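You operate a simulated robot arm through the tools that you are given. There is no shell and no other tool.

Carry out the task below with a simulated two-armed robot. There is one attempt and no reset: what you move stays moved.

Task
Rub balm into the leather case's patch and put the case away.
Fine: Use the buffing pad and put it back; the tin's lid ends seated; the case goes in the linen drawer, which ends shut. Set down upright: buffing pad. A coat counts when it lies all over at full strength: go over it till it gets no stronger.

Only the result counts: the job must be done as asked and must still hold three seconds after the hand-in. Knocking over, shifting, dropping, spilling or breaking anything else fails it. Lids that push on must go on centred and level and be pressed home; caps that screw on are set level and turned clockwise until they are tight.

Robot
Two 7-joint arms with fingered hands on one trunk that stands fixed in place. Base frame: the origin is at the foot of the trunk, x ahead of it, y to its left, z up. Readings come in m, rad, newtons and seconds.
The left shoulder is at [0.081, 0.173, 1.153], the right one opposite. With the tool pointing down near the work surface each hand reaches from about 0.44 to 0.8 m from the base axis, measured 20 degrees to its own side. Payload 3.5 kg a hand.
The TCP of each hand is the grasp point between the finger pads, 0.03 m short of the fingertips. In the tool frame z runs along the fingers and y along their closing line. The gripper opens to 0.104 m. The gripper's body begins 0.035 m behind the TCP. The gripper is a hand of 3 fingers: y runs from the thumb to the fingers, the wrist lies at [-0.015, -0.104, -0.178] in the tool frame, and closing takes about 1.5 s.
Orientation is that of the tool frame in the base frame, as [roll, pitch, yaw] about the fixed x, y, z axes, in that order (R = Rz(yaw) Ry(pitch) Rx(roll)). With the fingers straight down and the wrist toward the robot, the tool's x, y and z point along [0, 1, 0], [1, 0, 0] and [0, 0, -1] of the base frame.

Tools
- The arms move only by the tool move_arm. It takes "left_increments", "right_increments" or both (then of equal length, played together; a hand with none holds still); each is a list of rows, each a list of 2 entries, a list of its own where there are three numbers: the shift along the base's x, y, z in units of 40 mm (1.0 is 40 mm), then the turn, a rotation vector about the base's x, y, z in units of 5 degrees (1.0 is 5 degrees). In form: [[[dx, dy, dz], [ax, ay, az]], ...]. A call has 1 to 20 rows; each row shifts and turns the commanded pose from where the row before left it. "left_fingers" and "right_fingers" are, for a hand that has rows, the opening, from 0 (shut) to 1 (fully open), set as the call begins (left out, the last holds). A call with a number of a shift or a turn outside -1 to 1 is refused whole. Each row takes 0.2 s and may step no farther than 0.05 m and 0.15 rad from the row before; otherwise, or with a gripper value out of range, the whole call is refused. Where a pose cannot be reached the arm comes as near as it can. A force on the tool above 40 N (or 10 N above the force at the start of the call, whichever is more), or a blocked arm, ends the call early, and 0.2 s more pass. The fingers move at their own pace (about 0.072 m/s each) and stop on an object; they squeeze with about 31 N. The grip force told is the motor's: it shows also when the fingers shut on nothing. Time passes only in rows, and 0.2 s behind the last, so rows that do not move let the fingers close. It gives the time, the measured TCP pose, the force on the tool (base axes), the opening and the grip force at its end, in the units of the frame above (readings bear some noise), with the torque about the TCP (base axes, N m) and any sound that the robot's microphone picked up.
- Cameras (640 x 400 px; columns grow to the right, rows downward): "scene" is now at [0.1679, 0.0536, 1.3382]; the picture's right is [0.55, -0.83, 0.00], its down [-0.41, -0.27, -0.87] and it looks along [0.73, 0.48, -0.49] (base axes); focal length 214 px, centre (320, 200). "left" rides on the left gripper at [-0.064, -0.094, -0.117] in its tool frame; the picture's right is [-0.72, -0.33, 0.61], its down [0.64, -0.65, 0.40] and it looks along [0.27, 0.68, 0.68] (tool axes); focal length 238 px, centre (320, 200). "right" rides on the right gripper at [0.064, -0.094, -0.117] in its tool frame; the picture's right is [-0.72, 0.33, -0.61], its down [-0.64, -0.65, 0.40] and it looks along [-0.27, 0.68, 0.68] (tool axes); focal length 238 px, centre (320, 200). There is no depth. A picture from a camera that has moved, and an enlarged one, comes with that camera's place and axes in the base frame and with its lens. The place of the scene camera against the robot may be out by one fixed shift of up to 0.012 m in any direction.
- get_image(camera): a new picture of that camera. The clock stands still meanwhile.
- slide_trunk(by): slides the trunk up (or, below 0, down) by that many m; the arms and the scene camera ride with it, the base frame stays. It gives what a move gives, with no picture.
- curl_fingers(index, middle, thumb_bend, thumb_turn, hand): sets how far each is bent, from 0 (flat) to 1 (curled in); at 0.3 the hand is open as for a grip, at 0.7 the pads meet at the TCP. One left out holds its place. A second passes; each finger stops where it meets its share of the squeeze, and holds until it gets a number again. A gripper value or a shape takes the hand back. It gives what a move gives, with no picture; readings hold the bend of each and the force on the fingers (four entries, about 0 where the hand has none), thumb and palm. thumb_turn goes from beside the hand (0) to across from the fingers (1), as for a grip.
- preshape(shape, hand): the hand has 3 fingers and takes this shape, open, in about a second: jaw (thumb against the fingers, like two jaws); tri (thumb and two fingers); tip (a fingertip pinch); poke (one finger out to press); point (the index stretched); flat (the hand flat); cup (the hand cupped); fist (a fist). The gripper value then closes the fingers along that shape, each until it touches; the sizes above hold for jaw. It gives what a move gives, with no picture.
- pan_tilt(pan, tilt): turns the head with the scene camera to pan (to the left, within 1.501 rad either way) and tilt (down, from -0.506 to 1.204), counted from straight ahead of the robot. It gives what a move gives.
- enlarge(camera, box): a new picture of the part [left, top, right, bottom] of that camera's present view, enlarged. The clock stands still meanwhile.
- finish_job(): hands the job in; it is judged then, once.

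Nothing tells you positions but the pictures and the camera data. Unless the task says otherwise, let go and move clear before handing in.

The tools are called after "Call:" as name(argument=value, ...) on one line, values as JSON. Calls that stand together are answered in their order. move_arm: Moves the arms, as the interface text tells. Its arguments: {"type":"object","properties":{"left_increments":{"type":"array"},"left_fingers":{"type":"number"},"right_increments":{"type":"array"},"right_fingers":{"type":"number"}},"required":[]} The other tools are called the same way: slide_trunk (by) slides the trunk up or down; preshape (shape, hand) gives the hand a shape; curl_fingers (index, middle, thumb_bend, thumb_turn, hand) moves the fingers one by one; pan_tilt (pan, tilt) turns the head that bears the scene camera; get_image (camera) takes a picture; enlarge (camera, box) takes an enlarged picture of a part of a camera's view; finish_job () hands the job in.

At the start:

```text
t: 0.0
left_tcp_pos: [0.327, 0.3833, 1.2396]
left_ee_rot: [3.141, 0.0, 1.57]
left_wrist_force: [-0.4, 0.3, 0.7]
left_ft_torque: [-0.03, -0.01, -0.03]
left_width: 0.1037
left_finger_force: 0.0
left_shape: jaw
left_bend: [0.3, 0.3, 0.3, 0.98]
left_finger forces: [0.1, 0.0, 0.0, 0.0, 0.1, 0.1]
right_tcp_pos: [0.4623, 0.0341, 1.2631]
right_ee_rot: [-3.141, 0.0, 1.568]
right_wrist_force: [0.8, -0.1, -0.9]
right_ft_torque: [-0.01, 0.0, 0.04]
right_width: 0.1035
right_finger_force: 0.1
right_shape: jaw
right_bend: [0.3, 0.3, 0.3, 0.98]
right_finger forces: [0.0, 0.0, 0.1, 0.0, 0.1, 0.0]
trunk travel left (down, up): [-0.25, 0.504]
head pan, tilt: [0.585, 0.513]
```

scene: 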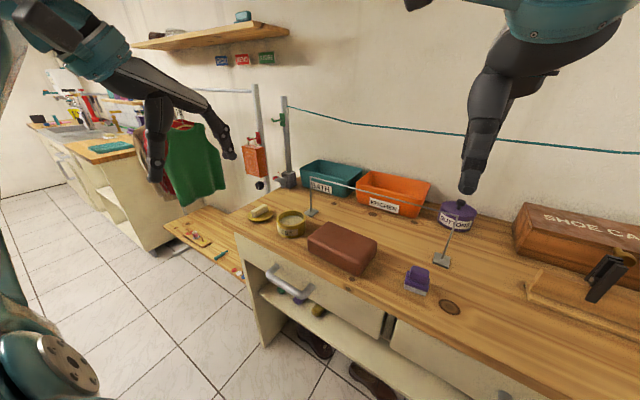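
right: 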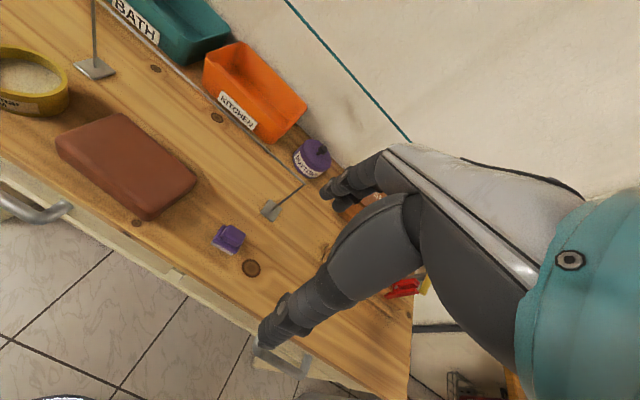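
left: 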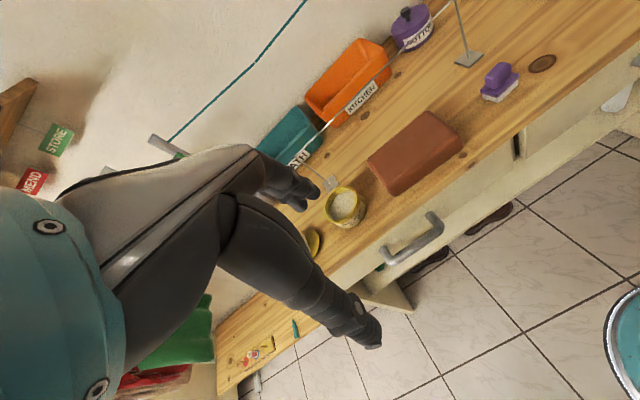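

I see a workbench with an open balm tin (yellow), its lid lying beside it, a brown leather case, a purple buffing pad, and drawers beneath the bench. I'll take a closer look at all of these before moving.

Call:
enlarge(camera="scene", box=[220, 150, 480, 340])

Call:
enlarge(camera="left", box=[260, 30, 560, 280])

Call:
enlarge(camera="right", box=[0, 0, 350, 300])

Call:
pan_tilt(pan=0.0, tilt=0.8)

```text
2.11 times, centred on (350, 245) of scene
camera zoom: at [0.1679, 0.0536, 1.3382], right [0.55, -0.83, 0.0], down [-0.41, -0.27, -0.87], along [0.73, 0.48, -0.49], focal length 452 px, centre (257, 105)
```

zoom: 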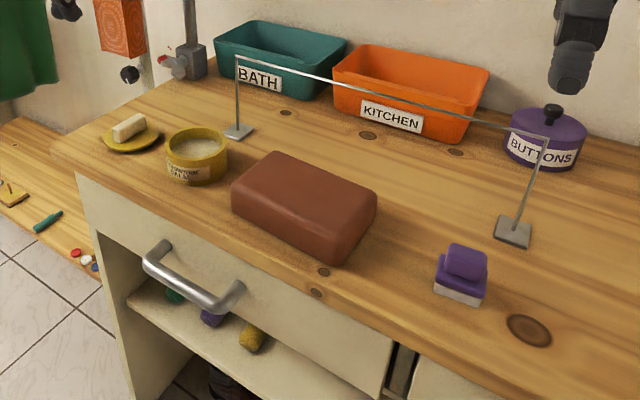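

```text
1.60 times, centred on (410, 155) of left
camera zoom: at [0.2295, 0.3227, 1.358], right [-0.33, -0.72, -0.61], down [-0.65, 0.64, -0.4], along [0.68, 0.27, -0.68], focal length 381 px, centre (176, 272)
```

zoom: 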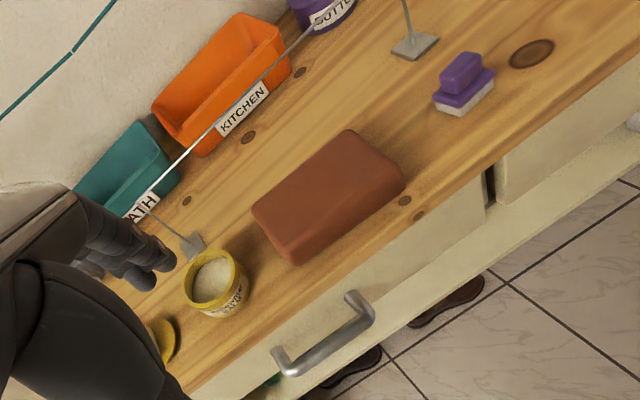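

```text
1.33 times, centred on (175, 150) of right
camera zoom: at [0.3693, 0.0973, 1.3813], right [0.32, -0.72, 0.61], down [-0.65, -0.64, -0.4], along [0.68, -0.27, -0.68], focal length 318 px, centre (513, 267)
```

zoom: 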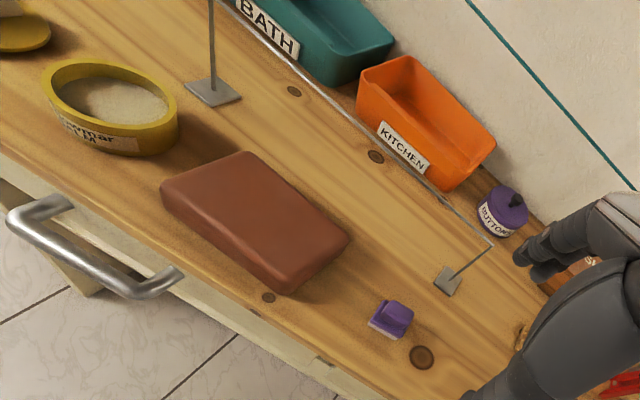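

```text
t: 1.0
left_tcp_pos: [0.3255, 0.3851, 1.2406]
left_ee_rot: [-3.14, 0.0, 1.568]
left_wrist_force: [-0.1, 0.3, 0.5]
left_ft_torque: [-0.01, -0.01, 0.04]
left_width: 0.1038
left_finger_force: 0.1
left_shape: jaw
left_bend: [0.3, 0.3, 0.3, 0.98]
left_finger forces: [0.1, 0.1, 0.0, 0.0, 0.1, 0.0]
right_tcp_pos: [0.4635, 0.0323, 1.2643]
right_ee_rot: [3.141, -0.002, 1.569]
right_wrist_force: [-0.5, -0.4, 0.0]
right_ft_torque: [-0.02, -0.04, -0.01]
right_width: 0.1036
right_finger_force: 0.1
right_shape: jaw
right_bend: [0.3, 0.3, 0.3, 0.98]
right_finger forces: [0.0, 0.0, 0.0, 0.0, 0.1, 0.0]
trunk travel left (down, up): [-0.25, 0.504]
head pan, tilt: [0.0, 0.799]
```

The view has turned straight ahead; I want to see the bench from here, including the drawers and the object on the yellow dish.

Call:
get_image(camera="scene")

Call:
enlarge(camera="left", box=[290, 170, 390, 270])

Call:
enlarge(camera="right", box=[0, 0, 120, 120])

```text
taken
camera scene: at [0.1729, 0.0037, 1.3134], right [0.0, -1.0, 0.0], down [-0.72, 0.0, -0.7], along [0.7, 0.0, -0.72], focal length 214 px, centre (320, 200)
```

scene: 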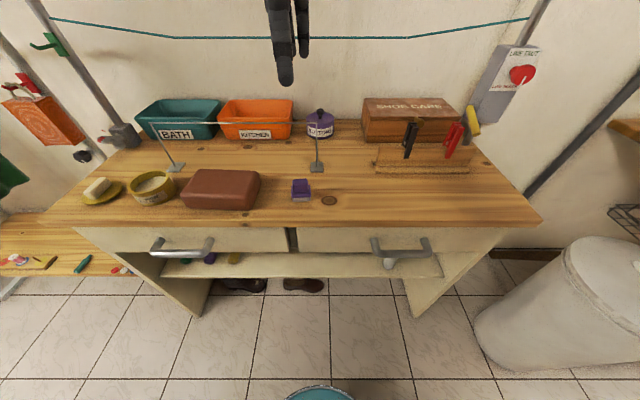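

```text
4.00 times, centred on (340, 220) of left
camera zoom: at [0.2295, 0.3227, 1.358], right [-0.33, -0.72, -0.61], down [-0.65, 0.64, -0.4], along [0.68, 0.27, -0.68], focal length 953 px, centre (240, 120)
```

zoom: 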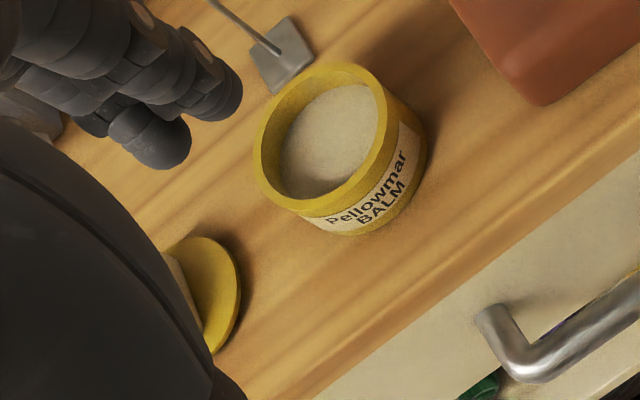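

```text
3.33 times, centred on (60, 60) of right
camera zoom: at [0.3693, 0.0974, 1.3813], right [0.32, -0.72, 0.61], down [-0.65, -0.64, -0.4], along [0.68, -0.27, -0.68], focal length 794 px, centre (1187, 667)
```

zoom: 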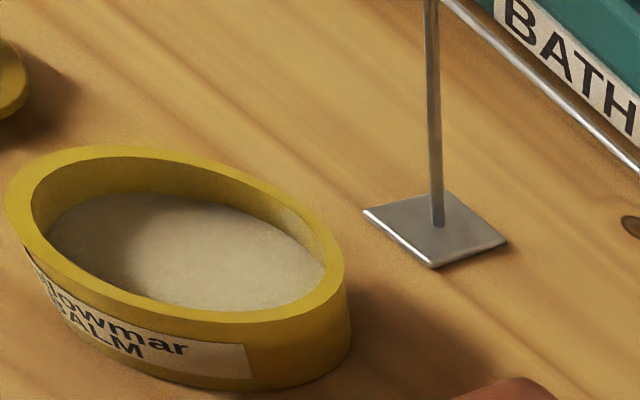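

Call:
enlarge(camera="scene", box=[60, 150, 220, 250])

Call:
enlarge(camera="scene", box=[170, 150, 350, 262])

Call:
enlarge(camera="scene", box=[130, 80, 350, 200])

Call:
enlarge(camera="scene", box=[330, 60, 550, 280])

Call:
enlarge(camera="scene", box=[120, 200, 460, 320])

```text
4.00 times, centred on (140, 200) of scene
camera zoom: at [0.1729, 0.0037, 1.3134], right [0.0, -1.0, 0.0], down [-0.72, 0.0, -0.7], along [0.7, 0.0, -0.72], focal length 858 px, centre (1040, 200)
```

zoom: 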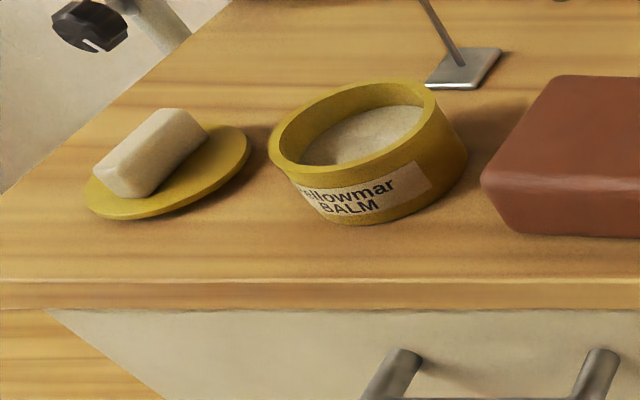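

```text
3.56 times, centred on (260, 206) of scene
camera zoom: at [0.1729, 0.0037, 1.3134], right [0.0, -1.0, 0.0], down [-0.72, 0.0, -0.7], along [0.7, 0.0, -0.72], focal length 763 px, centre (533, 179)
```

zoom: 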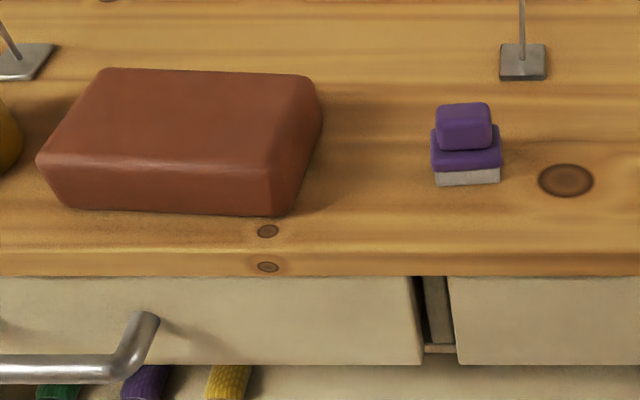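

```text
2.91 times, centred on (240, 140) of scene
camera zoom: at [0.1729, 0.0037, 1.3134], right [0.0, -1.0, 0.0], down [-0.72, 0.0, -0.7], along [0.7, 0.0, -0.72], focal length 624 px, centre (553, 374)
```

zoom: 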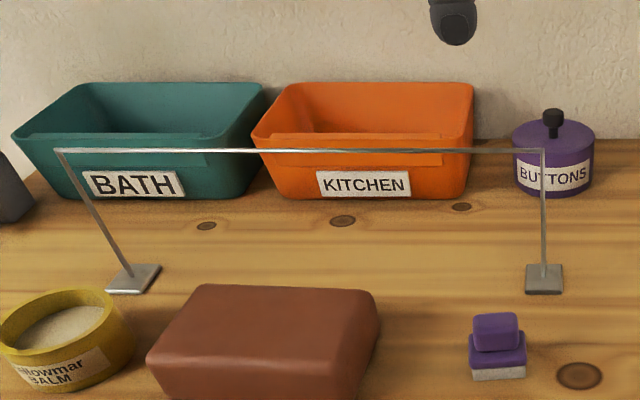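

```text
1.82 times, centred on (440, 170) of scene
camera zoom: at [0.1729, 0.0037, 1.3134], right [0.0, -1.0, 0.0], down [-0.72, 0.0, -0.7], along [0.7, 0.0, -0.72], focal length 390 px, centre (102, 254)
```

zoom: 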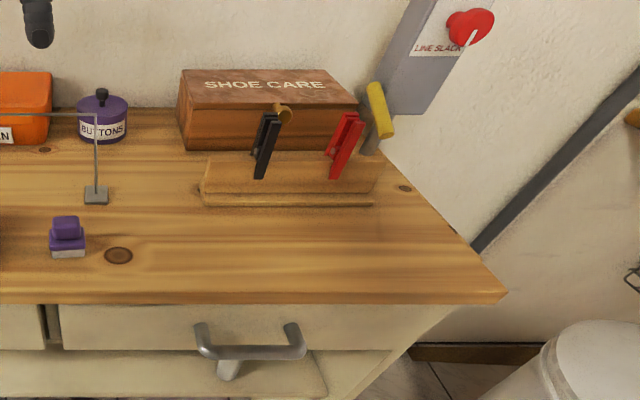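

```text
1.88 times, centred on (290, 260) of scene
camera zoom: at [0.1729, 0.0037, 1.3134], right [0.0, -1.0, 0.0], down [-0.72, 0.0, -0.7], along [0.7, 0.0, -0.72], focal length 404 px, centre (376, 87)
```

zoom: 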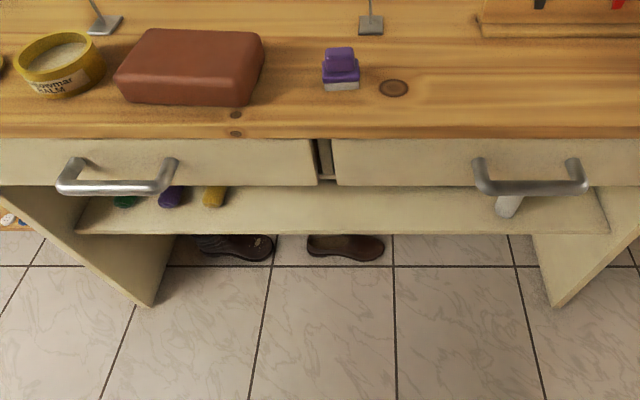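

The bench top seems to lie at about z = 0.90, with the case around (0.60, 0.26), the pad near (0.60, 0.05), the tin near (0.59, 0.45) and a yellow disc near (0.61, 0.60). I'll zoom in on details before touching anything.

Call:
enlarge(camera="scene", box=[76, 168, 132, 210])

Call:
enlarge(camera="scene", box=[175, 160, 268, 216])

Call:
enlarge(camera="scene", box=[120, 220, 300, 300])

Call:
enlarge(camera="scene", box=[280, 215, 500, 300])

Call:
enlarge(camera="scene", box=[280, 170, 345, 210])

Call:
enlarge(camera="left", box=[360, 100, 470, 200])

```text
9.52 times, centred on (104, 189) of scene
camera zoom: at [0.1729, 0.0037, 1.3134], right [0.0, -1.0, 0.0], down [-0.72, 0.0, -0.7], along [0.7, 0.0, -0.72], focal length 2043 px, centre (2377, 305)
```

zoom: 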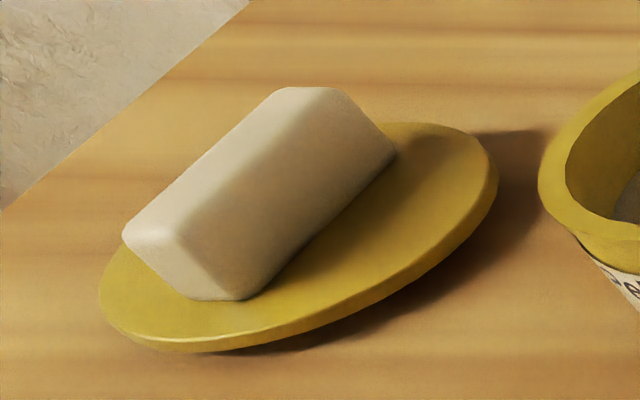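

```text
6.88 times, centred on (222, 188) of scene
camera zoom: at [0.1729, 0.0037, 1.3134], right [0.0, -1.0, 0.0], down [-0.72, 0.0, -0.7], along [0.7, 0.0, -0.72], focal length 1476 px, centre (998, 283)
```

zoom: 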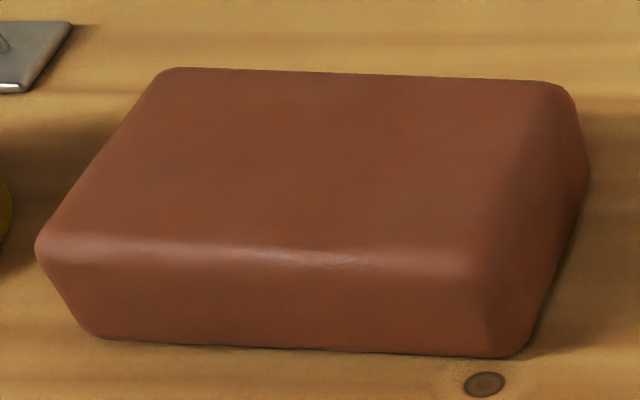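

```text
3.56 times, centred on (210, 260) of scene
camera zoom: at [0.1729, 0.0037, 1.3134], right [0.0, -1.0, 0.0], down [-0.72, 0.0, -0.7], along [0.7, 0.0, -0.72], focal length 763 px, centre (711, -13)
```

zoom: 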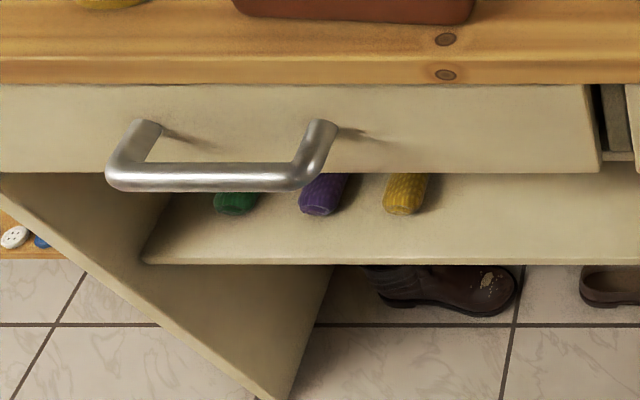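

```text
2.91 times, centred on (390, 258) of scene
camera zoom: at [0.1729, 0.0037, 1.3134], right [0.0, -1.0, 0.0], down [-0.72, 0.0, -0.7], along [0.7, 0.0, -0.72], focal length 624 px, centre (116, 33)
```

zoom: 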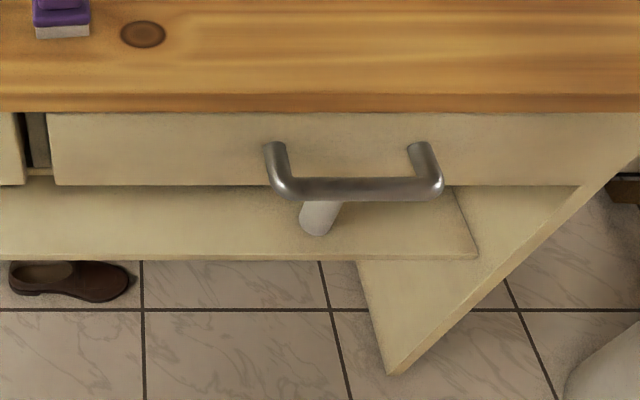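

```text
9.85 times, centred on (312, 190) of scene
camera zoom: at [0.1729, 0.0037, 1.3134], right [0.0, -1.0, 0.0], down [-0.72, 0.0, -0.7], along [0.7, 0.0, -0.72], focal length 2112 px, centre (394, 298)
```

zoom: 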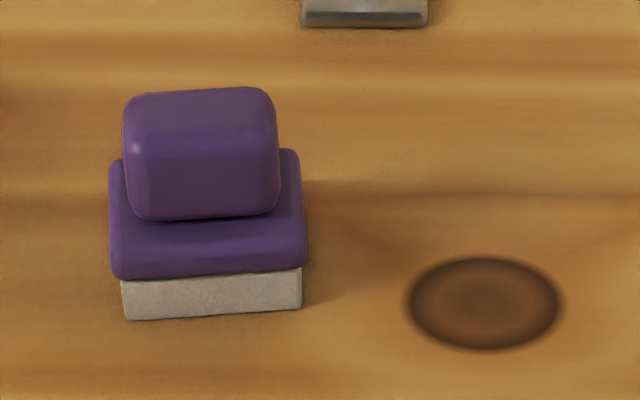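

```text
4.00 times, centred on (415, 150) of left
camera zoom: at [0.2295, 0.3227, 1.358], right [-0.33, -0.72, -0.61], down [-0.65, 0.64, -0.4], along [0.68, 0.27, -0.68], focal length 953 px, centre (-60, 400)
```

zoom: 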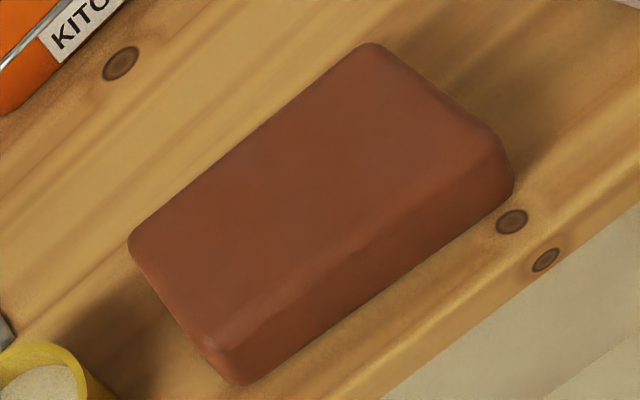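

The disc by the tin is its lid, with a cream bar handle, and the pad is felt-bottomed with a purple knob. I'll swing the right hand clear to the right and bring the left hand over the pad for a close look.

Call:
move_arm(left_increments=[[[0.575, -0.8375, -0.325], [0, 0, 0]], [[0.575, -0.8375, -0.325], [0, 0, 0]], [[0.575, -0.8375, -0.325], [0, 0, 0]], [[0.575, -0.8375, -0.325], [0, 0, 0]], [[0.575, -0.8375, -0.325], [0, 0, 0]], [[0.575, -0.8375, -0.325], [0, 0, 0]], [[0.575, -0.8375, -0.325], [0, 0, 0]], [[0.575, -0.8375, -0.325], [0, 0, 0]], [[0.575, -0.8375, -0.325], [0, 0, 0]], [[0.575, -0.8375, -0.325], [0, 0, 0]]], right_increments=[[[-0.1, -1, 0], [0, 0, 0]], [[-0.1, -1, 0], [0, 0, 0]], [[-0.1, -1, 0], [0, 0, 0]], [[-0.1, -1, 0], [0, 0, 0]], [[-0.1, -1, 0], [0, 0, 0]], [[-0.1, -1, 0], [0, 0, 0]], [[-0.1, -1, 0], [0, 0, 0]], [[-0.1, -1, 0], [0, 0, 0]], [[-0.1, -1, 0], [0, 0, 0]], [[-0.1, -1, 0], [0, 0, 0]]])

```text
t: 3.2
left_tcp_pos: [0.5241, 0.107, 1.1329]
left_ee_rot: [3.141, 0.0, 1.572]
left_wrist_force: [-0.1, 0.0, -0.1]
left_ft_torque: [-0.01, 0.02, 0.02]
left_width: 0.1038
left_finger_force: 0.1
left_shape: jaw
left_bend: [0.3, 0.3, 0.3, 0.98]
left_finger forces: [0.0, 0.1, 0.0, 0.0, 0.0, 0.0]
left hand out of reach, approached as far as the arm can: row 9, 10
right_tcp_pos: [0.4251, -0.3657, 1.2655]
right_ee_rot: [3.14, 0.0, 1.569]
right_wrist_force: [0.0, -0.3, -0.8]
right_ft_torque: [-0.02, 0.01, 0.02]
right_width: 0.1035
right_finger_force: 0.1
right_shape: jaw
right_bend: [0.3, 0.3, 0.3, 0.98]
right_finger forces: [0.1, 0.0, 0.1, 0.0, 0.0, 0.0]
trunk travel left (down, up): [-0.25, 0.504]
head pan, tilt: [0.0, 0.799]
```

The left arm stopped a bit short at (0.524, 0.107, 1.133), probably a joint limit at that height. Let me look at where things are.

Call:
get_image(camera="left")

Call:
get_image(camera="scene")

Call:
get_image(camera="right")

```text
taken
camera left: at [0.4284, 0.0455, 1.2497], right [-0.32, -0.72, -0.61], down [-0.65, 0.64, -0.41], along [0.68, 0.27, -0.68], focal length 238 px, centre (320, 200)
```

left: 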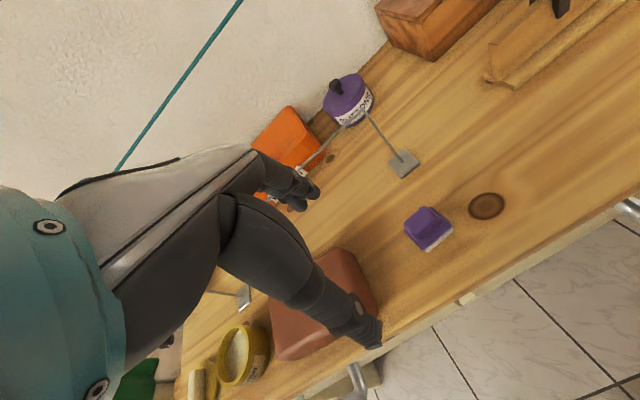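

```text
taken
camera scene: at [0.1729, 0.0029, 1.3134], right [0.0, -1.0, 0.0], down [-0.72, 0.0, -0.7], along [0.7, 0.0, -0.72], focal length 214 px, centre (320, 200)
```

scene: 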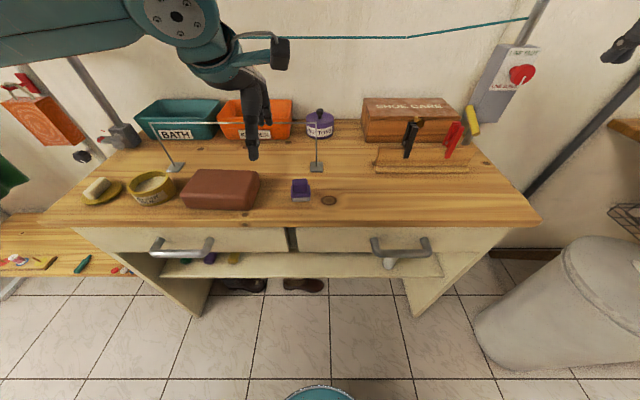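

```text
taken
camera right: at [0.3302, -0.3018, 1.3832], right [0.32, -0.72, 0.61], down [-0.65, -0.64, -0.4], along [0.68, -0.27, -0.68], focal length 238 px, centre (320, 200)
```

right: 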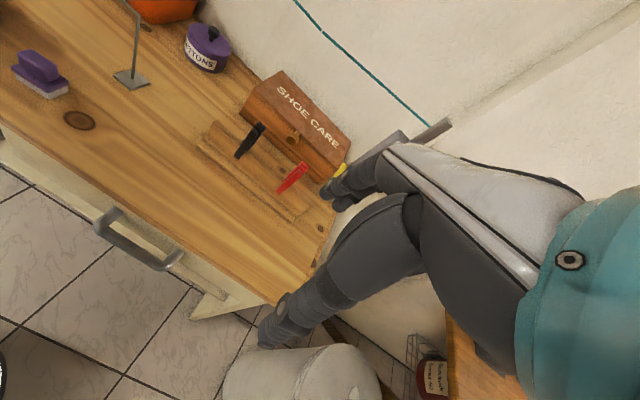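

Call:
enlarge(camera="left", box=[390, 190, 470, 260])

Call:
enlarge(camera="right", box=[0, 40, 100, 140])

```text
5.71 times, centred on (430, 225) of left
camera zoom: at [0.4284, 0.0455, 1.2497], right [-0.32, -0.72, -0.61], down [-0.65, 0.64, -0.41], along [0.68, 0.27, -0.68], focal length 1362 px, centre (-309, 57)
```

zoom: 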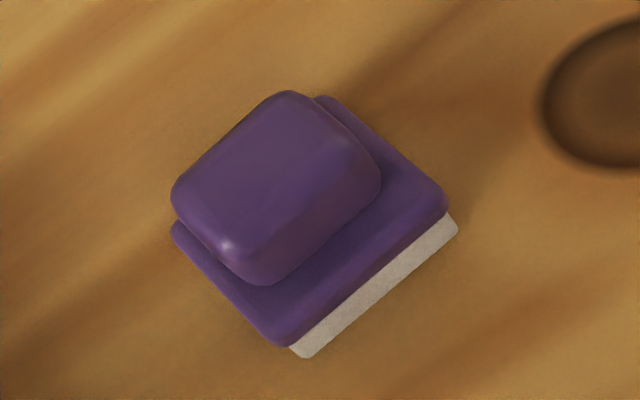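

```text
4.00 times, centred on (50, 90) of right
camera zoom: at [0.3302, -0.3018, 1.3832], right [0.32, -0.72, 0.61], down [-0.65, -0.64, -0.4], along [0.68, -0.27, -0.68], focal length 953 px, centre (1400, 640)
```

zoom: 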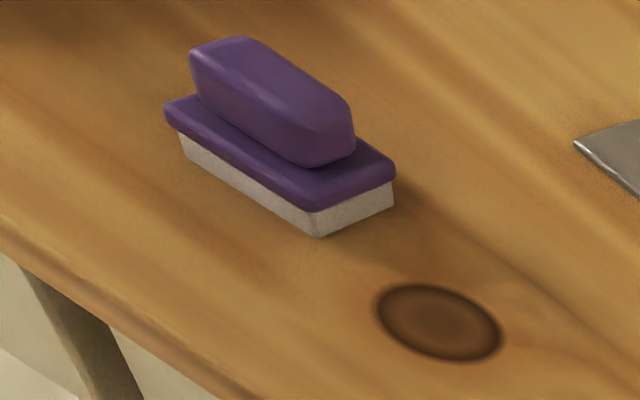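

The bench top triangulates to z ≈ 0.90 and the pad's knob to about (0.581, 0.051), turned about +5.5°. I'll go lower first and then over to the knob, checking whether the arm can reach it there.

Call:
move_arm(left_increments=[[[0, 0, -0.9], [0, 0, 0]], [[0, 0, -0.9], [0, 0, 0]], [[0, 0, -0.9], [0, 0, 0]], [[0.47, -0.47, 0], [0, 0, 0.55]], [[0.47, -0.47, 0], [0, 0, 0.55]], [[0.48, -0.46, 0], [0, 0, 0]]])

Call:
get_image(camera="left")

Call:
get_image(camera="scene")

```text
t: 4.6
left_tcp_pos: [0.5267, 0.1039, 1.0204]
left_ee_rot: [-3.141, 0.001, 1.613]
left_wrist_force: [-0.3, 0.2, 0.2]
left_ft_torque: [0.0, 0.0, 0.0]
left_width: 0.1038
left_finger_force: 0.1
left_shape: jaw
left_bend: [0.3, 0.3, 0.3, 0.98]
left_finger forces: [0.0, 0.0, 0.1, 0.0, 0.1, 0.0]
left hand out of reach, approached as far as the arm can: row 4, 5, 6
right_tcp_pos: [0.424, -0.3661, 1.2668]
right_ee_rot: [3.141, -0.001, 1.569]
right_wrist_force: [-1.6, 1.0, -0.2]
right_ft_torque: [0.01, -0.01, -0.01]
right_width: 0.1035
right_finger_force: 0.0
right_shape: jaw
right_bend: [0.3, 0.3, 0.3, 0.98]
right_finger forces: [0.0, 0.1, 0.1, 0.0, 0.0, 0.0]
trunk travel left (down, up): [-0.25, 0.504]
head pan, tilt: [0.0, 0.799]
```

```text
taken
camera left: at [0.434, 0.0382, 1.1384], right [-0.29, -0.73, -0.61], down [-0.68, 0.61, -0.41], along [0.67, 0.3, -0.68], focal length 238 px, centre (320, 200)
```

left: 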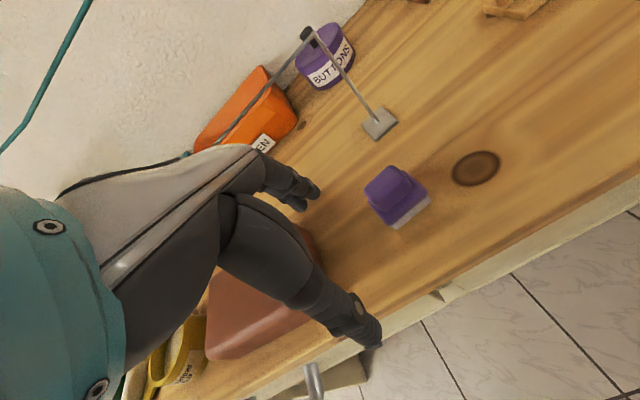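

```text
taken
camera scene: at [0.1727, 0.0037, 1.3134], right [0.0, -1.0, 0.0], down [-0.72, 0.0, -0.7], along [0.7, 0.0, -0.72], focal length 214 px, centre (320, 200)
```

scene: 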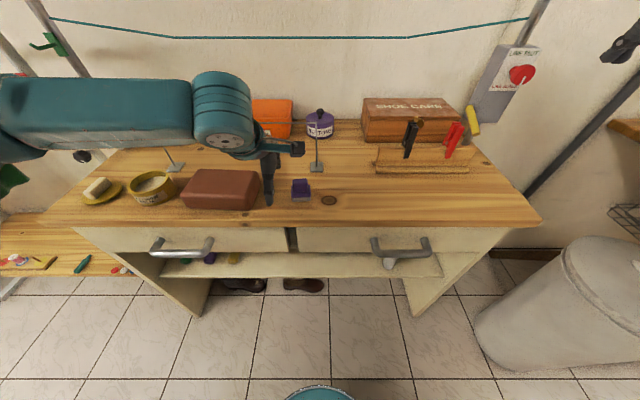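

The left arm's forearm comes in sideways with the elbow far out, which seems to limit how far right it gets at this yaw. Let me look at the arm's posture.

Call:
pan_tilt(pan=0.9, tilt=0.5)

Call:
get_image(camera="scene")

```text
t: 5.8
left_tcp_pos: [0.5272, 0.1046, 1.0209]
left_ee_rot: [-3.141, 0.0, 1.617]
left_wrist_force: [-0.9, 0.3, -0.2]
left_ft_torque: [-0.01, 0.01, 0.0]
left_width: 0.1035
left_finger_force: 0.1
left_shape: jaw
left_bend: [0.3, 0.3, 0.3, 0.98]
left_finger forces: [0.1, 0.1, 0.1, 0.0, 0.0, 0.0]
right_tcp_pos: [0.4242, -0.365, 1.2657]
right_ee_rot: [3.141, -0.001, 1.569]
right_wrist_force: [-0.2, 1.0, 0.1]
right_ft_torque: [-0.02, 0.0, 0.0]
right_width: 0.1035
right_finger_force: 0.1
right_shape: jaw
right_bend: [0.3, 0.3, 0.3, 0.98]
right_finger forces: [0.1, 0.1, 0.0, 0.1, 0.0, 0.0]
trunk travel left (down, up): [-0.25, 0.504]
head pan, tilt: [0.901, 0.499]
```

```text
taken
camera scene: at [0.1488, 0.0749, 1.3393], right [0.78, -0.62, 0.0], down [-0.3, -0.38, -0.88], along [0.55, 0.69, -0.48], focal length 214 px, centre (320, 200)
```

scene: 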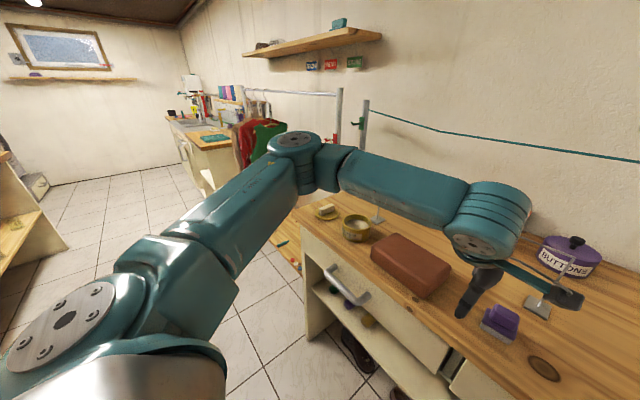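

The forearm lies nearly along -y, so I'll turn the left hand about -87° so it points right (a natural wrist), closing along the knob's length. That also puts the camera behind the pad.

Call:
move_arm(left_increments=[[[0, 0, 0], [0, 0, -0.97]], [[0, 0, 0], [0, 0, -0.97]], [[0, 0, 0], [0, 0, -0.97]], [[0, 0, 0], [0, 0, -0.97]], [[0, 0, 0], [0, 0, -0.97]], [[0, 0, 0], [0, 0, -0.97]], [[0, 0, 0], [0, 0, -0.97]], [[0, 0, 0], [0, 0, -0.97]], [[0, 0, 0], [0, 0, -0.97]], [[0, 0, 0], [0, 0, -0.97]], [[0.169, -0.166, 0], [0, 0, -0.97]], [[0.169, -0.166, 0], [0, 0, -0.97]], [[0.169, -0.166, 0], [0, 0, -0.97]], [[0.169, -0.166, 0], [0, 0, -0.97]], [[0.169, -0.166, 0], [0, 0, -0.97]], [[0.169, -0.166, 0], [0, 0, -0.97]], [[0.169, -0.166, 0], [0, 0, -0.97]], [[0.169, -0.166, 0], [0, 0, -0.97]]])

Call:
get_image(camera="left")

Call:
pan_tilt(pan=0.0, tilt=0.8)

Call:
get_image(camera="scene")

```text
t: 9.6
left_tcp_pos: [0.5467, 0.0859, 1.0232]
left_ee_rot: [3.14, -0.002, 0.141]
left_wrist_force: [0.6, -1.3, -1.1]
left_ft_torque: [-0.01, 0.03, 0.03]
left_width: 0.1036
left_finger_force: 0.0
left_shape: jaw
left_bend: [0.3, 0.3, 0.3, 0.98]
left_finger forces: [0.0, 0.1, 0.1, 0.0, 0.0, 0.1]
left hand out of reach, approached as far as the arm can: row 15, 16, 17, 18
right_tcp_pos: [0.4232, -0.3652, 1.2651]
right_ee_rot: [3.141, 0.001, 1.57]
right_wrist_force: [0.1, -0.5, 0.4]
right_ft_torque: [-0.03, -0.02, 0.01]
right_width: 0.1035
right_finger_force: 0.0
right_shape: jaw
right_bend: [0.3, 0.3, 0.3, 0.98]
right_finger forces: [0.0, 0.0, 0.0, 0.0, 0.0, 0.0]
trunk travel left (down, up): [-0.25, 0.504]
head pan, tilt: [0.901, 0.499]
```

```text
taken
camera left: at [0.4684, 0.1721, 1.1407], right [-0.76, 0.22, -0.62], down [0.54, 0.74, -0.4], along [0.36, -0.64, -0.68], focal length 238 px, centre (320, 200)
```

left: 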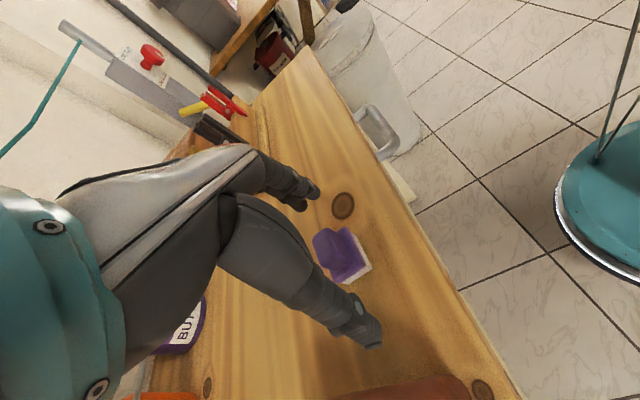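

```text
t: 10.8
left_tcp_pos: [0.5461, 0.0846, 1.0232]
left_ee_rot: [3.139, -0.002, 0.143]
left_wrist_force: [1.0, -0.2, -0.8]
left_ft_torque: [-0.01, -0.02, 0.02]
left_width: 0.104
left_finger_force: 0.0
left_shape: jaw
left_bend: [0.3, 0.3, 0.3, 0.98]
left_finger forces: [0.0, 0.1, 0.0, 0.1, 0.0, 0.0]
right_tcp_pos: [0.4231, -0.365, 1.2653]
right_ee_rot: [3.141, 0.0, 1.568]
right_wrist_force: [0.6, -0.2, 0.1]
right_ft_torque: [-0.01, 0.0, -0.03]
right_width: 0.1038
right_finger_force: 0.1
right_shape: jaw
right_bend: [0.3, 0.3, 0.3, 0.98]
right_finger forces: [0.1, 0.0, 0.1, 0.1, 0.0, 0.0]
trunk travel left (down, up): [-0.25, 0.504]
head pan, tilt: [0.0, 0.799]
```

```text
taken
camera scene: at [0.1729, 0.0037, 1.3134], right [0.0, -1.0, 0.0], down [-0.72, 0.0, -0.7], along [0.7, 0.0, -0.72], focal length 214 px, centre (320, 200)
```

scene: 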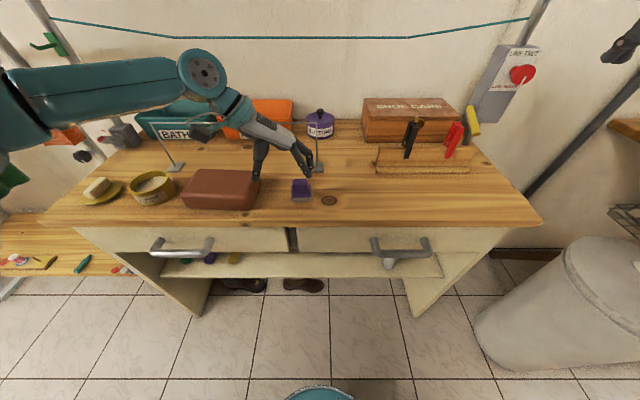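

Call:
move_arm(left_increments=[[[0, 0, 0], [0, 0, 1]], [[0, 0, 0], [0, 0, 1]], [[0, 0, 0], [0, 0, 1]], [[0, 0, 0], [0, 0, 1]], [[0, 0, 0], [0, 0, 1]], [[0, 0, 0], [0, 0, 1]], [[0, 0, 0], [0, 0, 1]], [[0.22, -0.21, 0], [0, 0, 0]], [[0.22, -0.21, 0], [0, 0, 0]], [[0.22, -0.21, 0], [0, 0, 0]], [[0.22, -0.21, 0], [0, 0, 0]]])

Call:
get_image(camera="left")

Call:
get_image(camera="scene")

```text
t: 13.2
left_tcp_pos: [0.5692, 0.0702, 1.0234]
left_ee_rot: [3.14, 0.001, 0.754]
left_wrist_force: [0.2, 0.9, 0.1]
left_ft_torque: [-0.01, -0.01, 0.0]
left_width: 0.1038
left_finger_force: 0.0
left_shape: jaw
left_bend: [0.3, 0.3, 0.3, 0.98]
left_finger forces: [0.0, 0.0, 0.0, 0.1, 0.1, 0.0]
left hand out of reach, approached as far as the arm can: row 10, 11
right_tcp_pos: [0.4238, -0.3642, 1.2666]
right_ee_rot: [-3.141, 0.001, 1.568]
right_wrist_force: [0.2, -1.4, 0.3]
right_ft_torque: [-0.01, 0.02, 0.02]
right_width: 0.1037
right_finger_force: 0.1
right_shape: jaw
right_bend: [0.3, 0.3, 0.3, 0.98]
right_finger forces: [0.0, 0.1, 0.0, 0.0, 0.0, 0.0]
trunk travel left (down, up): [-0.25, 0.504]
head pan, tilt: [0.0, 0.799]
```

```text
taken
camera left: at [0.4559, 0.0977, 1.1415], right [-0.75, -0.25, -0.61], down [0.02, 0.91, -0.41], along [0.66, -0.32, -0.68], focal length 238 px, centre (320, 200)
```

left: 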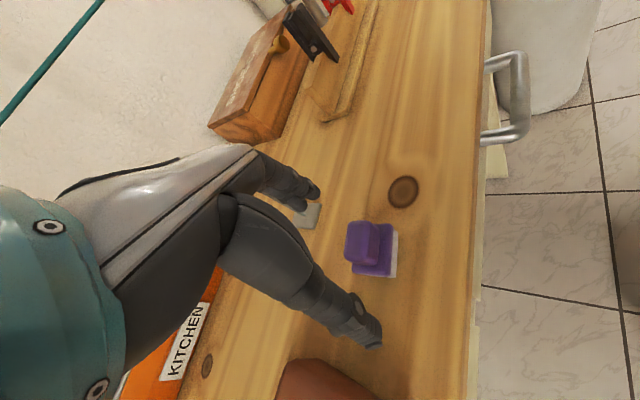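

```text
taken
camera scene: at [0.1731, 0.0037, 1.3134], right [0.0, -1.0, 0.0], down [-0.72, 0.0, -0.7], along [0.7, 0.0, -0.72], focal length 214 px, centre (320, 200)
```

scene: 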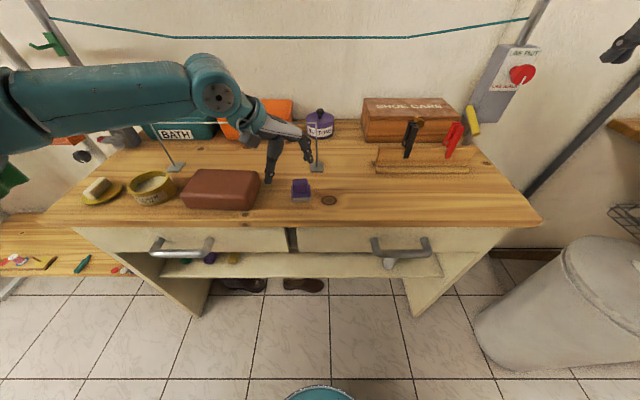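

The hand still stops about 2 cm short of the pad at this trunk height. I'll raise the trunk 0.2 m and come back down with the hand to see whether the reach improves.

Call:
slide_trunk(by=0.2)

Call:
move_arm(left_increments=[[[0, 0, -1], [0, 0, 0]], [[0, 0, -1], [0, 0, 0]], [[0, 0, -1], [0, 0, 0]], [[0, 0, -1], [0, 0, 0]], [[0, 0, -1], [0, 0, 0]], [[0.15, -0.24, 0], [0, 0, 0]], [[0.15, -0.24, 0], [0, 0, 0]]])

```text
t: 15.4
left_tcp_pos: [0.5348, 0.0719, 1.2877]
left_ee_rot: [3.053, -0.093, 0.758]
left_wrist_force: [0.2, 0.4, -0.1]
left_ft_torque: [-0.02, 0.0, 0.0]
left_width: 0.1038
left_finger_force: 0.0
left_shape: jaw
left_bend: [0.3, 0.3, 0.3, 0.98]
left_finger forces: [0.1, 0.0, 0.0, 0.1, 0.0, 0.0]
right_tcp_pos: [0.4234, -0.3663, 1.4644]
right_ee_rot: [-3.138, -0.001, 1.569]
right_wrist_force: [-1.4, -0.6, 0.6]
right_ft_torque: [-0.02, -0.06, 0.01]
right_width: 0.1039
right_finger_force: 0.1
right_shape: jaw
right_bend: [0.3, 0.3, 0.3, 0.98]
right_finger forces: [0.0, 0.1, 0.0, 0.1, 0.0, 0.0]
trunk travel left (down, up): [-0.45, 0.304]
head pan, tilt: [0.0, 0.799]
```

```text
t: 17.0
left_tcp_pos: [0.5078, 0.1037, 1.1211]
left_ee_rot: [3.05, -0.091, 0.757]
left_wrist_force: [-0.4, -0.6, 0.3]
left_ft_torque: [0.03, -0.01, 0.0]
left_width: 0.1039
left_finger_force: 0.0
left_shape: jaw
left_bend: [0.3, 0.3, 0.3, 0.98]
left_finger forces: [0.0, 0.0, 0.0, 0.1, 0.1, 0.0]
left hand out of reach, approached as far as the arm can: row 2, 3, 4, 5, 6, 7
right_tcp_pos: [0.423, -0.3667, 1.4643]
right_ee_rot: [3.141, 0.001, 1.569]
right_wrist_force: [0.4, 0.0, -0.8]
right_ft_torque: [0.03, -0.02, -0.03]
right_width: 0.1036
right_finger_force: 0.0
right_shape: jaw
right_bend: [0.3, 0.3, 0.3, 0.98]
right_finger forces: [0.0, 0.0, 0.0, 0.0, 0.0, 0.0]
trunk travel left (down, up): [-0.45, 0.304]
head pan, tilt: [0.0, 0.799]
```

Raising made it worse and tilted the hand a bit, so lower should be better. I'll raise the hand, then slide the trunk back down.

Call:
move_arm(left_increments=[[[0, 0.5, 0.9], [0, 0, 0]], [[0, 0.5, 0.9], [0, 0, 0]], [[0, 0.5, 0.9], [0, 0, 0]], [[0, 0.5, 0.9], [0, 0, 0]], [[0, 0.5, 0.9], [0, 0, 0]]])

Call:
get_image(camera="scene")

```text
t: 18.2
left_tcp_pos: [0.5078, 0.204, 1.303]
left_ee_rot: [3.054, -0.094, 0.755]
left_wrist_force: [-0.2, -0.6, -0.3]
left_ft_torque: [-0.02, 0.0, -0.01]
left_width: 0.1039
left_finger_force: 0.1
left_shape: jaw
left_bend: [0.3, 0.3, 0.3, 0.98]
left_finger forces: [0.0, 0.1, 0.0, 0.0, 0.1, 0.0]
right_tcp_pos: [0.4224, -0.3663, 1.464]
right_ee_rot: [3.142, 0.0, 1.569]
right_wrist_force: [0.8, -0.3, -0.7]
right_ft_torque: [-0.04, -0.01, 0.0]
right_width: 0.1036
right_finger_force: 0.0
right_shape: jaw
right_bend: [0.3, 0.3, 0.3, 0.98]
right_finger forces: [0.1, 0.0, 0.0, 0.1, 0.0, 0.0]
trunk travel left (down, up): [-0.45, 0.304]
head pan, tilt: [0.0, 0.799]
```

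```text
taken
camera scene: at [0.1112, 0.0042, 1.516], right [0.0, -1.0, 0.0], down [-0.72, 0.0, -0.7], along [0.7, 0.0, -0.72], focal length 214 px, centre (320, 200)
```

scene: 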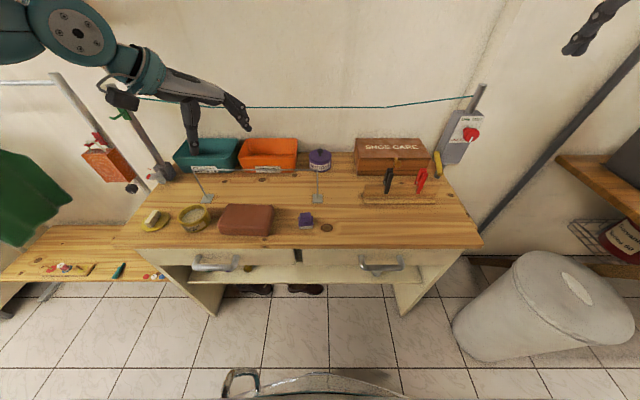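

The trunk moves on an arc: raising it shifted the shoulders back. I'll slide down 0.25 (a bit below the starting height) and see where the shoulders and hand end up.

Call:
slide_trunk(by=-0.25)

Call:
get_image(camera="scene")

```text
t: 20.7
left_tcp_pos: [0.5087, 0.203, 1.0518]
left_ee_rot: [3.049, -0.095, 0.757]
left_wrist_force: [0.4, 0.6, 0.3]
left_ft_torque: [0.01, 0.0, -0.02]
left_width: 0.1037
left_finger_force: 0.1
left_shape: jaw
left_bend: [0.3, 0.3, 0.3, 0.98]
left_finger forces: [0.0, 0.0, 0.1, 0.0, 0.1, 0.1]
right_tcp_pos: [0.4232, -0.3658, 1.2146]
right_ee_rot: [-3.14, 0.0, 1.568]
right_wrist_force: [-0.2, -0.1, -1.0]
right_ft_torque: [-0.04, -0.02, 0.02]
right_width: 0.1035
right_finger_force: 0.0
right_shape: jaw
right_bend: [0.3, 0.3, 0.3, 0.98]
right_finger forces: [0.0, 0.1, 0.1, 0.0, 0.1, 0.0]
trunk travel left (down, up): [-0.2, 0.554]
head pan, tilt: [0.0, 0.799]
```

```text
taken
camera scene: at [0.1958, 0.0036, 1.262], right [0.0, -1.0, 0.0], down [-0.72, 0.0, -0.7], along [0.7, 0.0, -0.72], focal length 214 px, centre (320, 200)
```

scene: 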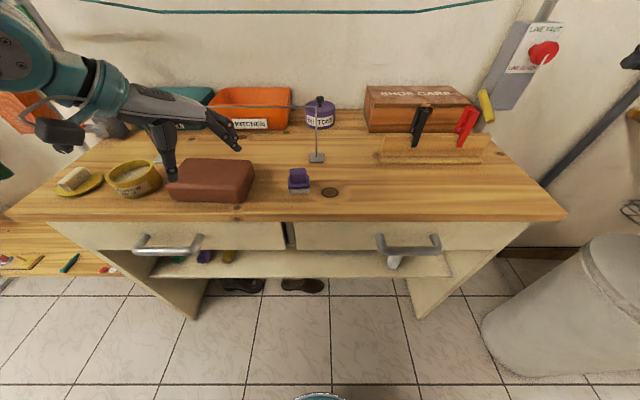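

Call:
move_arm(left_increments=[[[0, 0, 0], [0, 0.76, 0]], [[0, 0, 0], [0, 0.76, 0]], [[0.33, -0.74, -0.1], [0, 0, 0]], [[0.33, -0.74, -0.1], [0, 0, 0]], [[0.33, -0.74, -0.1], [0, 0, 0]], [[0.33, -0.74, -0.1], [0, 0, 0]], [[0.33, -0.74, -0.1], [0, 0, 0]]])

Call:
get_image(camera="left")

Call:
get_image(camera="scene")

```text
t: 22.3
left_tcp_pos: [0.5706, 0.068, 1.0336]
left_ee_rot: [-3.14, 0.005, 0.755]
left_wrist_force: [0.1, -0.1, -0.5]
left_ft_torque: [0.01, 0.0, 0.03]
left_width: 0.1041
left_finger_force: 0.2
left_shape: jaw
left_bend: [0.3, 0.3, 0.3, 0.98]
left_finger forces: [0.0, 0.0, 0.1, 0.1, 0.0, 0.0]
left hand out of reach, approached as far as the arm can: row 7
right_tcp_pos: [0.4221, -0.3666, 1.2132]
right_ee_rot: [-3.141, 0.0, 1.566]
right_wrist_force: [0.8, -0.3, 0.4]
right_ft_torque: [0.0, -0.01, -0.01]
right_width: 0.1039
right_finger_force: 0.1
right_shape: jaw
right_bend: [0.3, 0.3, 0.3, 0.98]
right_finger forces: [0.1, 0.0, 0.1, 0.0, 0.0, 0.0]
trunk travel left (down, up): [-0.2, 0.554]
head pan, tilt: [0.0, 0.799]
```

```text
taken
camera left: at [0.459, 0.0946, 1.152], right [-0.75, -0.26, -0.61], down [0.02, 0.91, -0.41], along [0.66, -0.31, -0.68], focal length 238 px, centre (320, 200)
```

left: 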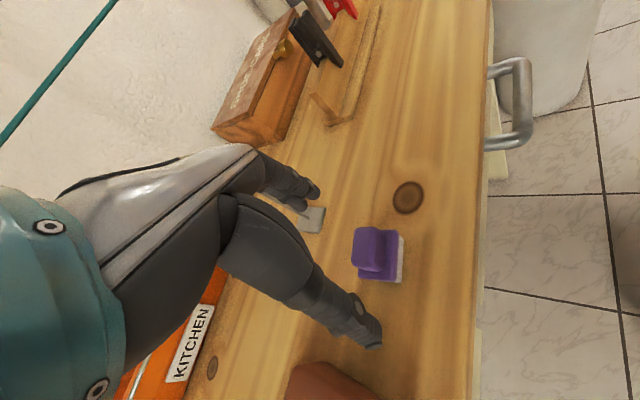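

```text
taken
camera scene: at [0.1958, 0.0037, 1.2619], right [0.0, -1.0, 0.0], down [-0.72, 0.0, -0.7], along [0.7, 0.0, -0.72], focal length 214 px, centre (320, 200)
```

scene: 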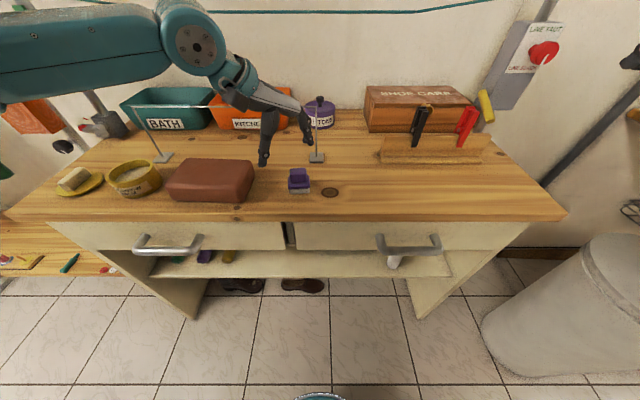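

A little better but still ~1.7 cm short. I'll raise the hand, lower the trunk a further 0.12, and try again.

Call:
move_arm(left_increments=[[[0, 0, 1], [0, 0, 0]], [[0, 0, 1], [0, 0, 0]], [[0, 0, 1], [0, 0, 0]]], right_increments=[[[0, 0, 1], [0, 0, 0]], [[0, 0, 1], [0, 0, 0]], [[0, 0, 1], [0, 0, 0]]])

Call:
slide_trunk(by=-0.12)

Call:
move_arm(left_increments=[[[0.1, -0.25, 0], [0, 0, 0]], [[0.1, -0.25, 0], [0, 0, 0]]])

```text
t: 23.1
left_tcp_pos: [0.5765, 0.0883, 1.1049]
left_ee_rot: [-3.141, 0.004, 0.751]
left_wrist_force: [-0.1, 0.0, -0.2]
left_ft_torque: [-0.03, -0.01, 0.01]
left_width: 0.1037
left_finger_force: 0.1
left_shape: jaw
left_bend: [0.3, 0.3, 0.3, 0.98]
left_finger forces: [0.1, 0.0, 0.0, 0.1, 0.1, 0.0]
left hand out of reach, approached as far as the arm can: row 1, 2, 3
right_tcp_pos: [0.4217, -0.3673, 1.3331]
right_ee_rot: [-3.14, -0.001, 1.569]
right_wrist_force: [0.4, 0.4, 0.6]
right_ft_torque: [0.0, 0.02, 0.0]
right_width: 0.1035
right_finger_force: 0.1
right_shape: jaw
right_bend: [0.3, 0.3, 0.3, 0.98]
right_finger forces: [0.0, 0.0, 0.0, 0.1, 0.1, 0.0]
trunk travel left (down, up): [-0.2, 0.554]
head pan, tilt: [0.0, 0.799]
```

```text
t: 24.6
left_tcp_pos: [0.5768, 0.0876, 0.9853]
left_ee_rot: [3.14, 0.003, 0.753]
left_wrist_force: [-0.1, -0.8, -0.1]
left_ft_torque: [-0.02, 0.0, -0.05]
left_width: 0.1036
left_finger_force: 0.1
left_shape: jaw
left_bend: [0.3, 0.3, 0.3, 0.98]
left_finger forces: [0.0, 0.1, 0.0, 0.0, 0.1, 0.1]
right_tcp_pos: [0.4723, -0.3665, 1.1837]
right_ee_rot: [-3.052, 0.001, 1.566]
right_wrist_force: [-0.4, -0.9, 0.1]
right_ft_torque: [0.02, -0.01, -0.01]
right_width: 0.1037
right_finger_force: 0.0
right_shape: jaw
right_bend: [0.3, 0.3, 0.3, 0.98]
right_finger forces: [0.0, 0.0, 0.0, 0.1, 0.0, 0.0]
trunk travel left (down, up): [-0.08, 0.674]
head pan, tilt: [0.0, 0.799]
```

```text
t: 25.2
left_tcp_pos: [0.5858, 0.067, 0.9865]
left_ee_rot: [-3.139, 0.004, 0.751]
left_wrist_force: [-0.5, 0.0, 0.7]
left_ft_torque: [0.01, 0.0, 0.02]
left_width: 0.1042
left_finger_force: 0.1
left_shape: jaw
left_bend: [0.3, 0.3, 0.3, 0.98]
left_finger forces: [0.0, 0.0, 0.0, 0.0, 0.1, 0.1]
right_tcp_pos: [0.4741, -0.3666, 1.1817]
right_ee_rot: [-3.049, 0.0, 1.57]
right_wrist_force: [0.0, -0.4, -0.3]
right_ft_torque: [0.01, 0.01, -0.04]
right_width: 0.1037
right_finger_force: 0.0
right_shape: jaw
right_bend: [0.3, 0.3, 0.3, 0.98]
right_finger forces: [0.1, 0.1, 0.0, 0.1, 0.1, 0.0]
trunk travel left (down, up): [-0.08, 0.674]
head pan, tilt: [0.0, 0.799]
```

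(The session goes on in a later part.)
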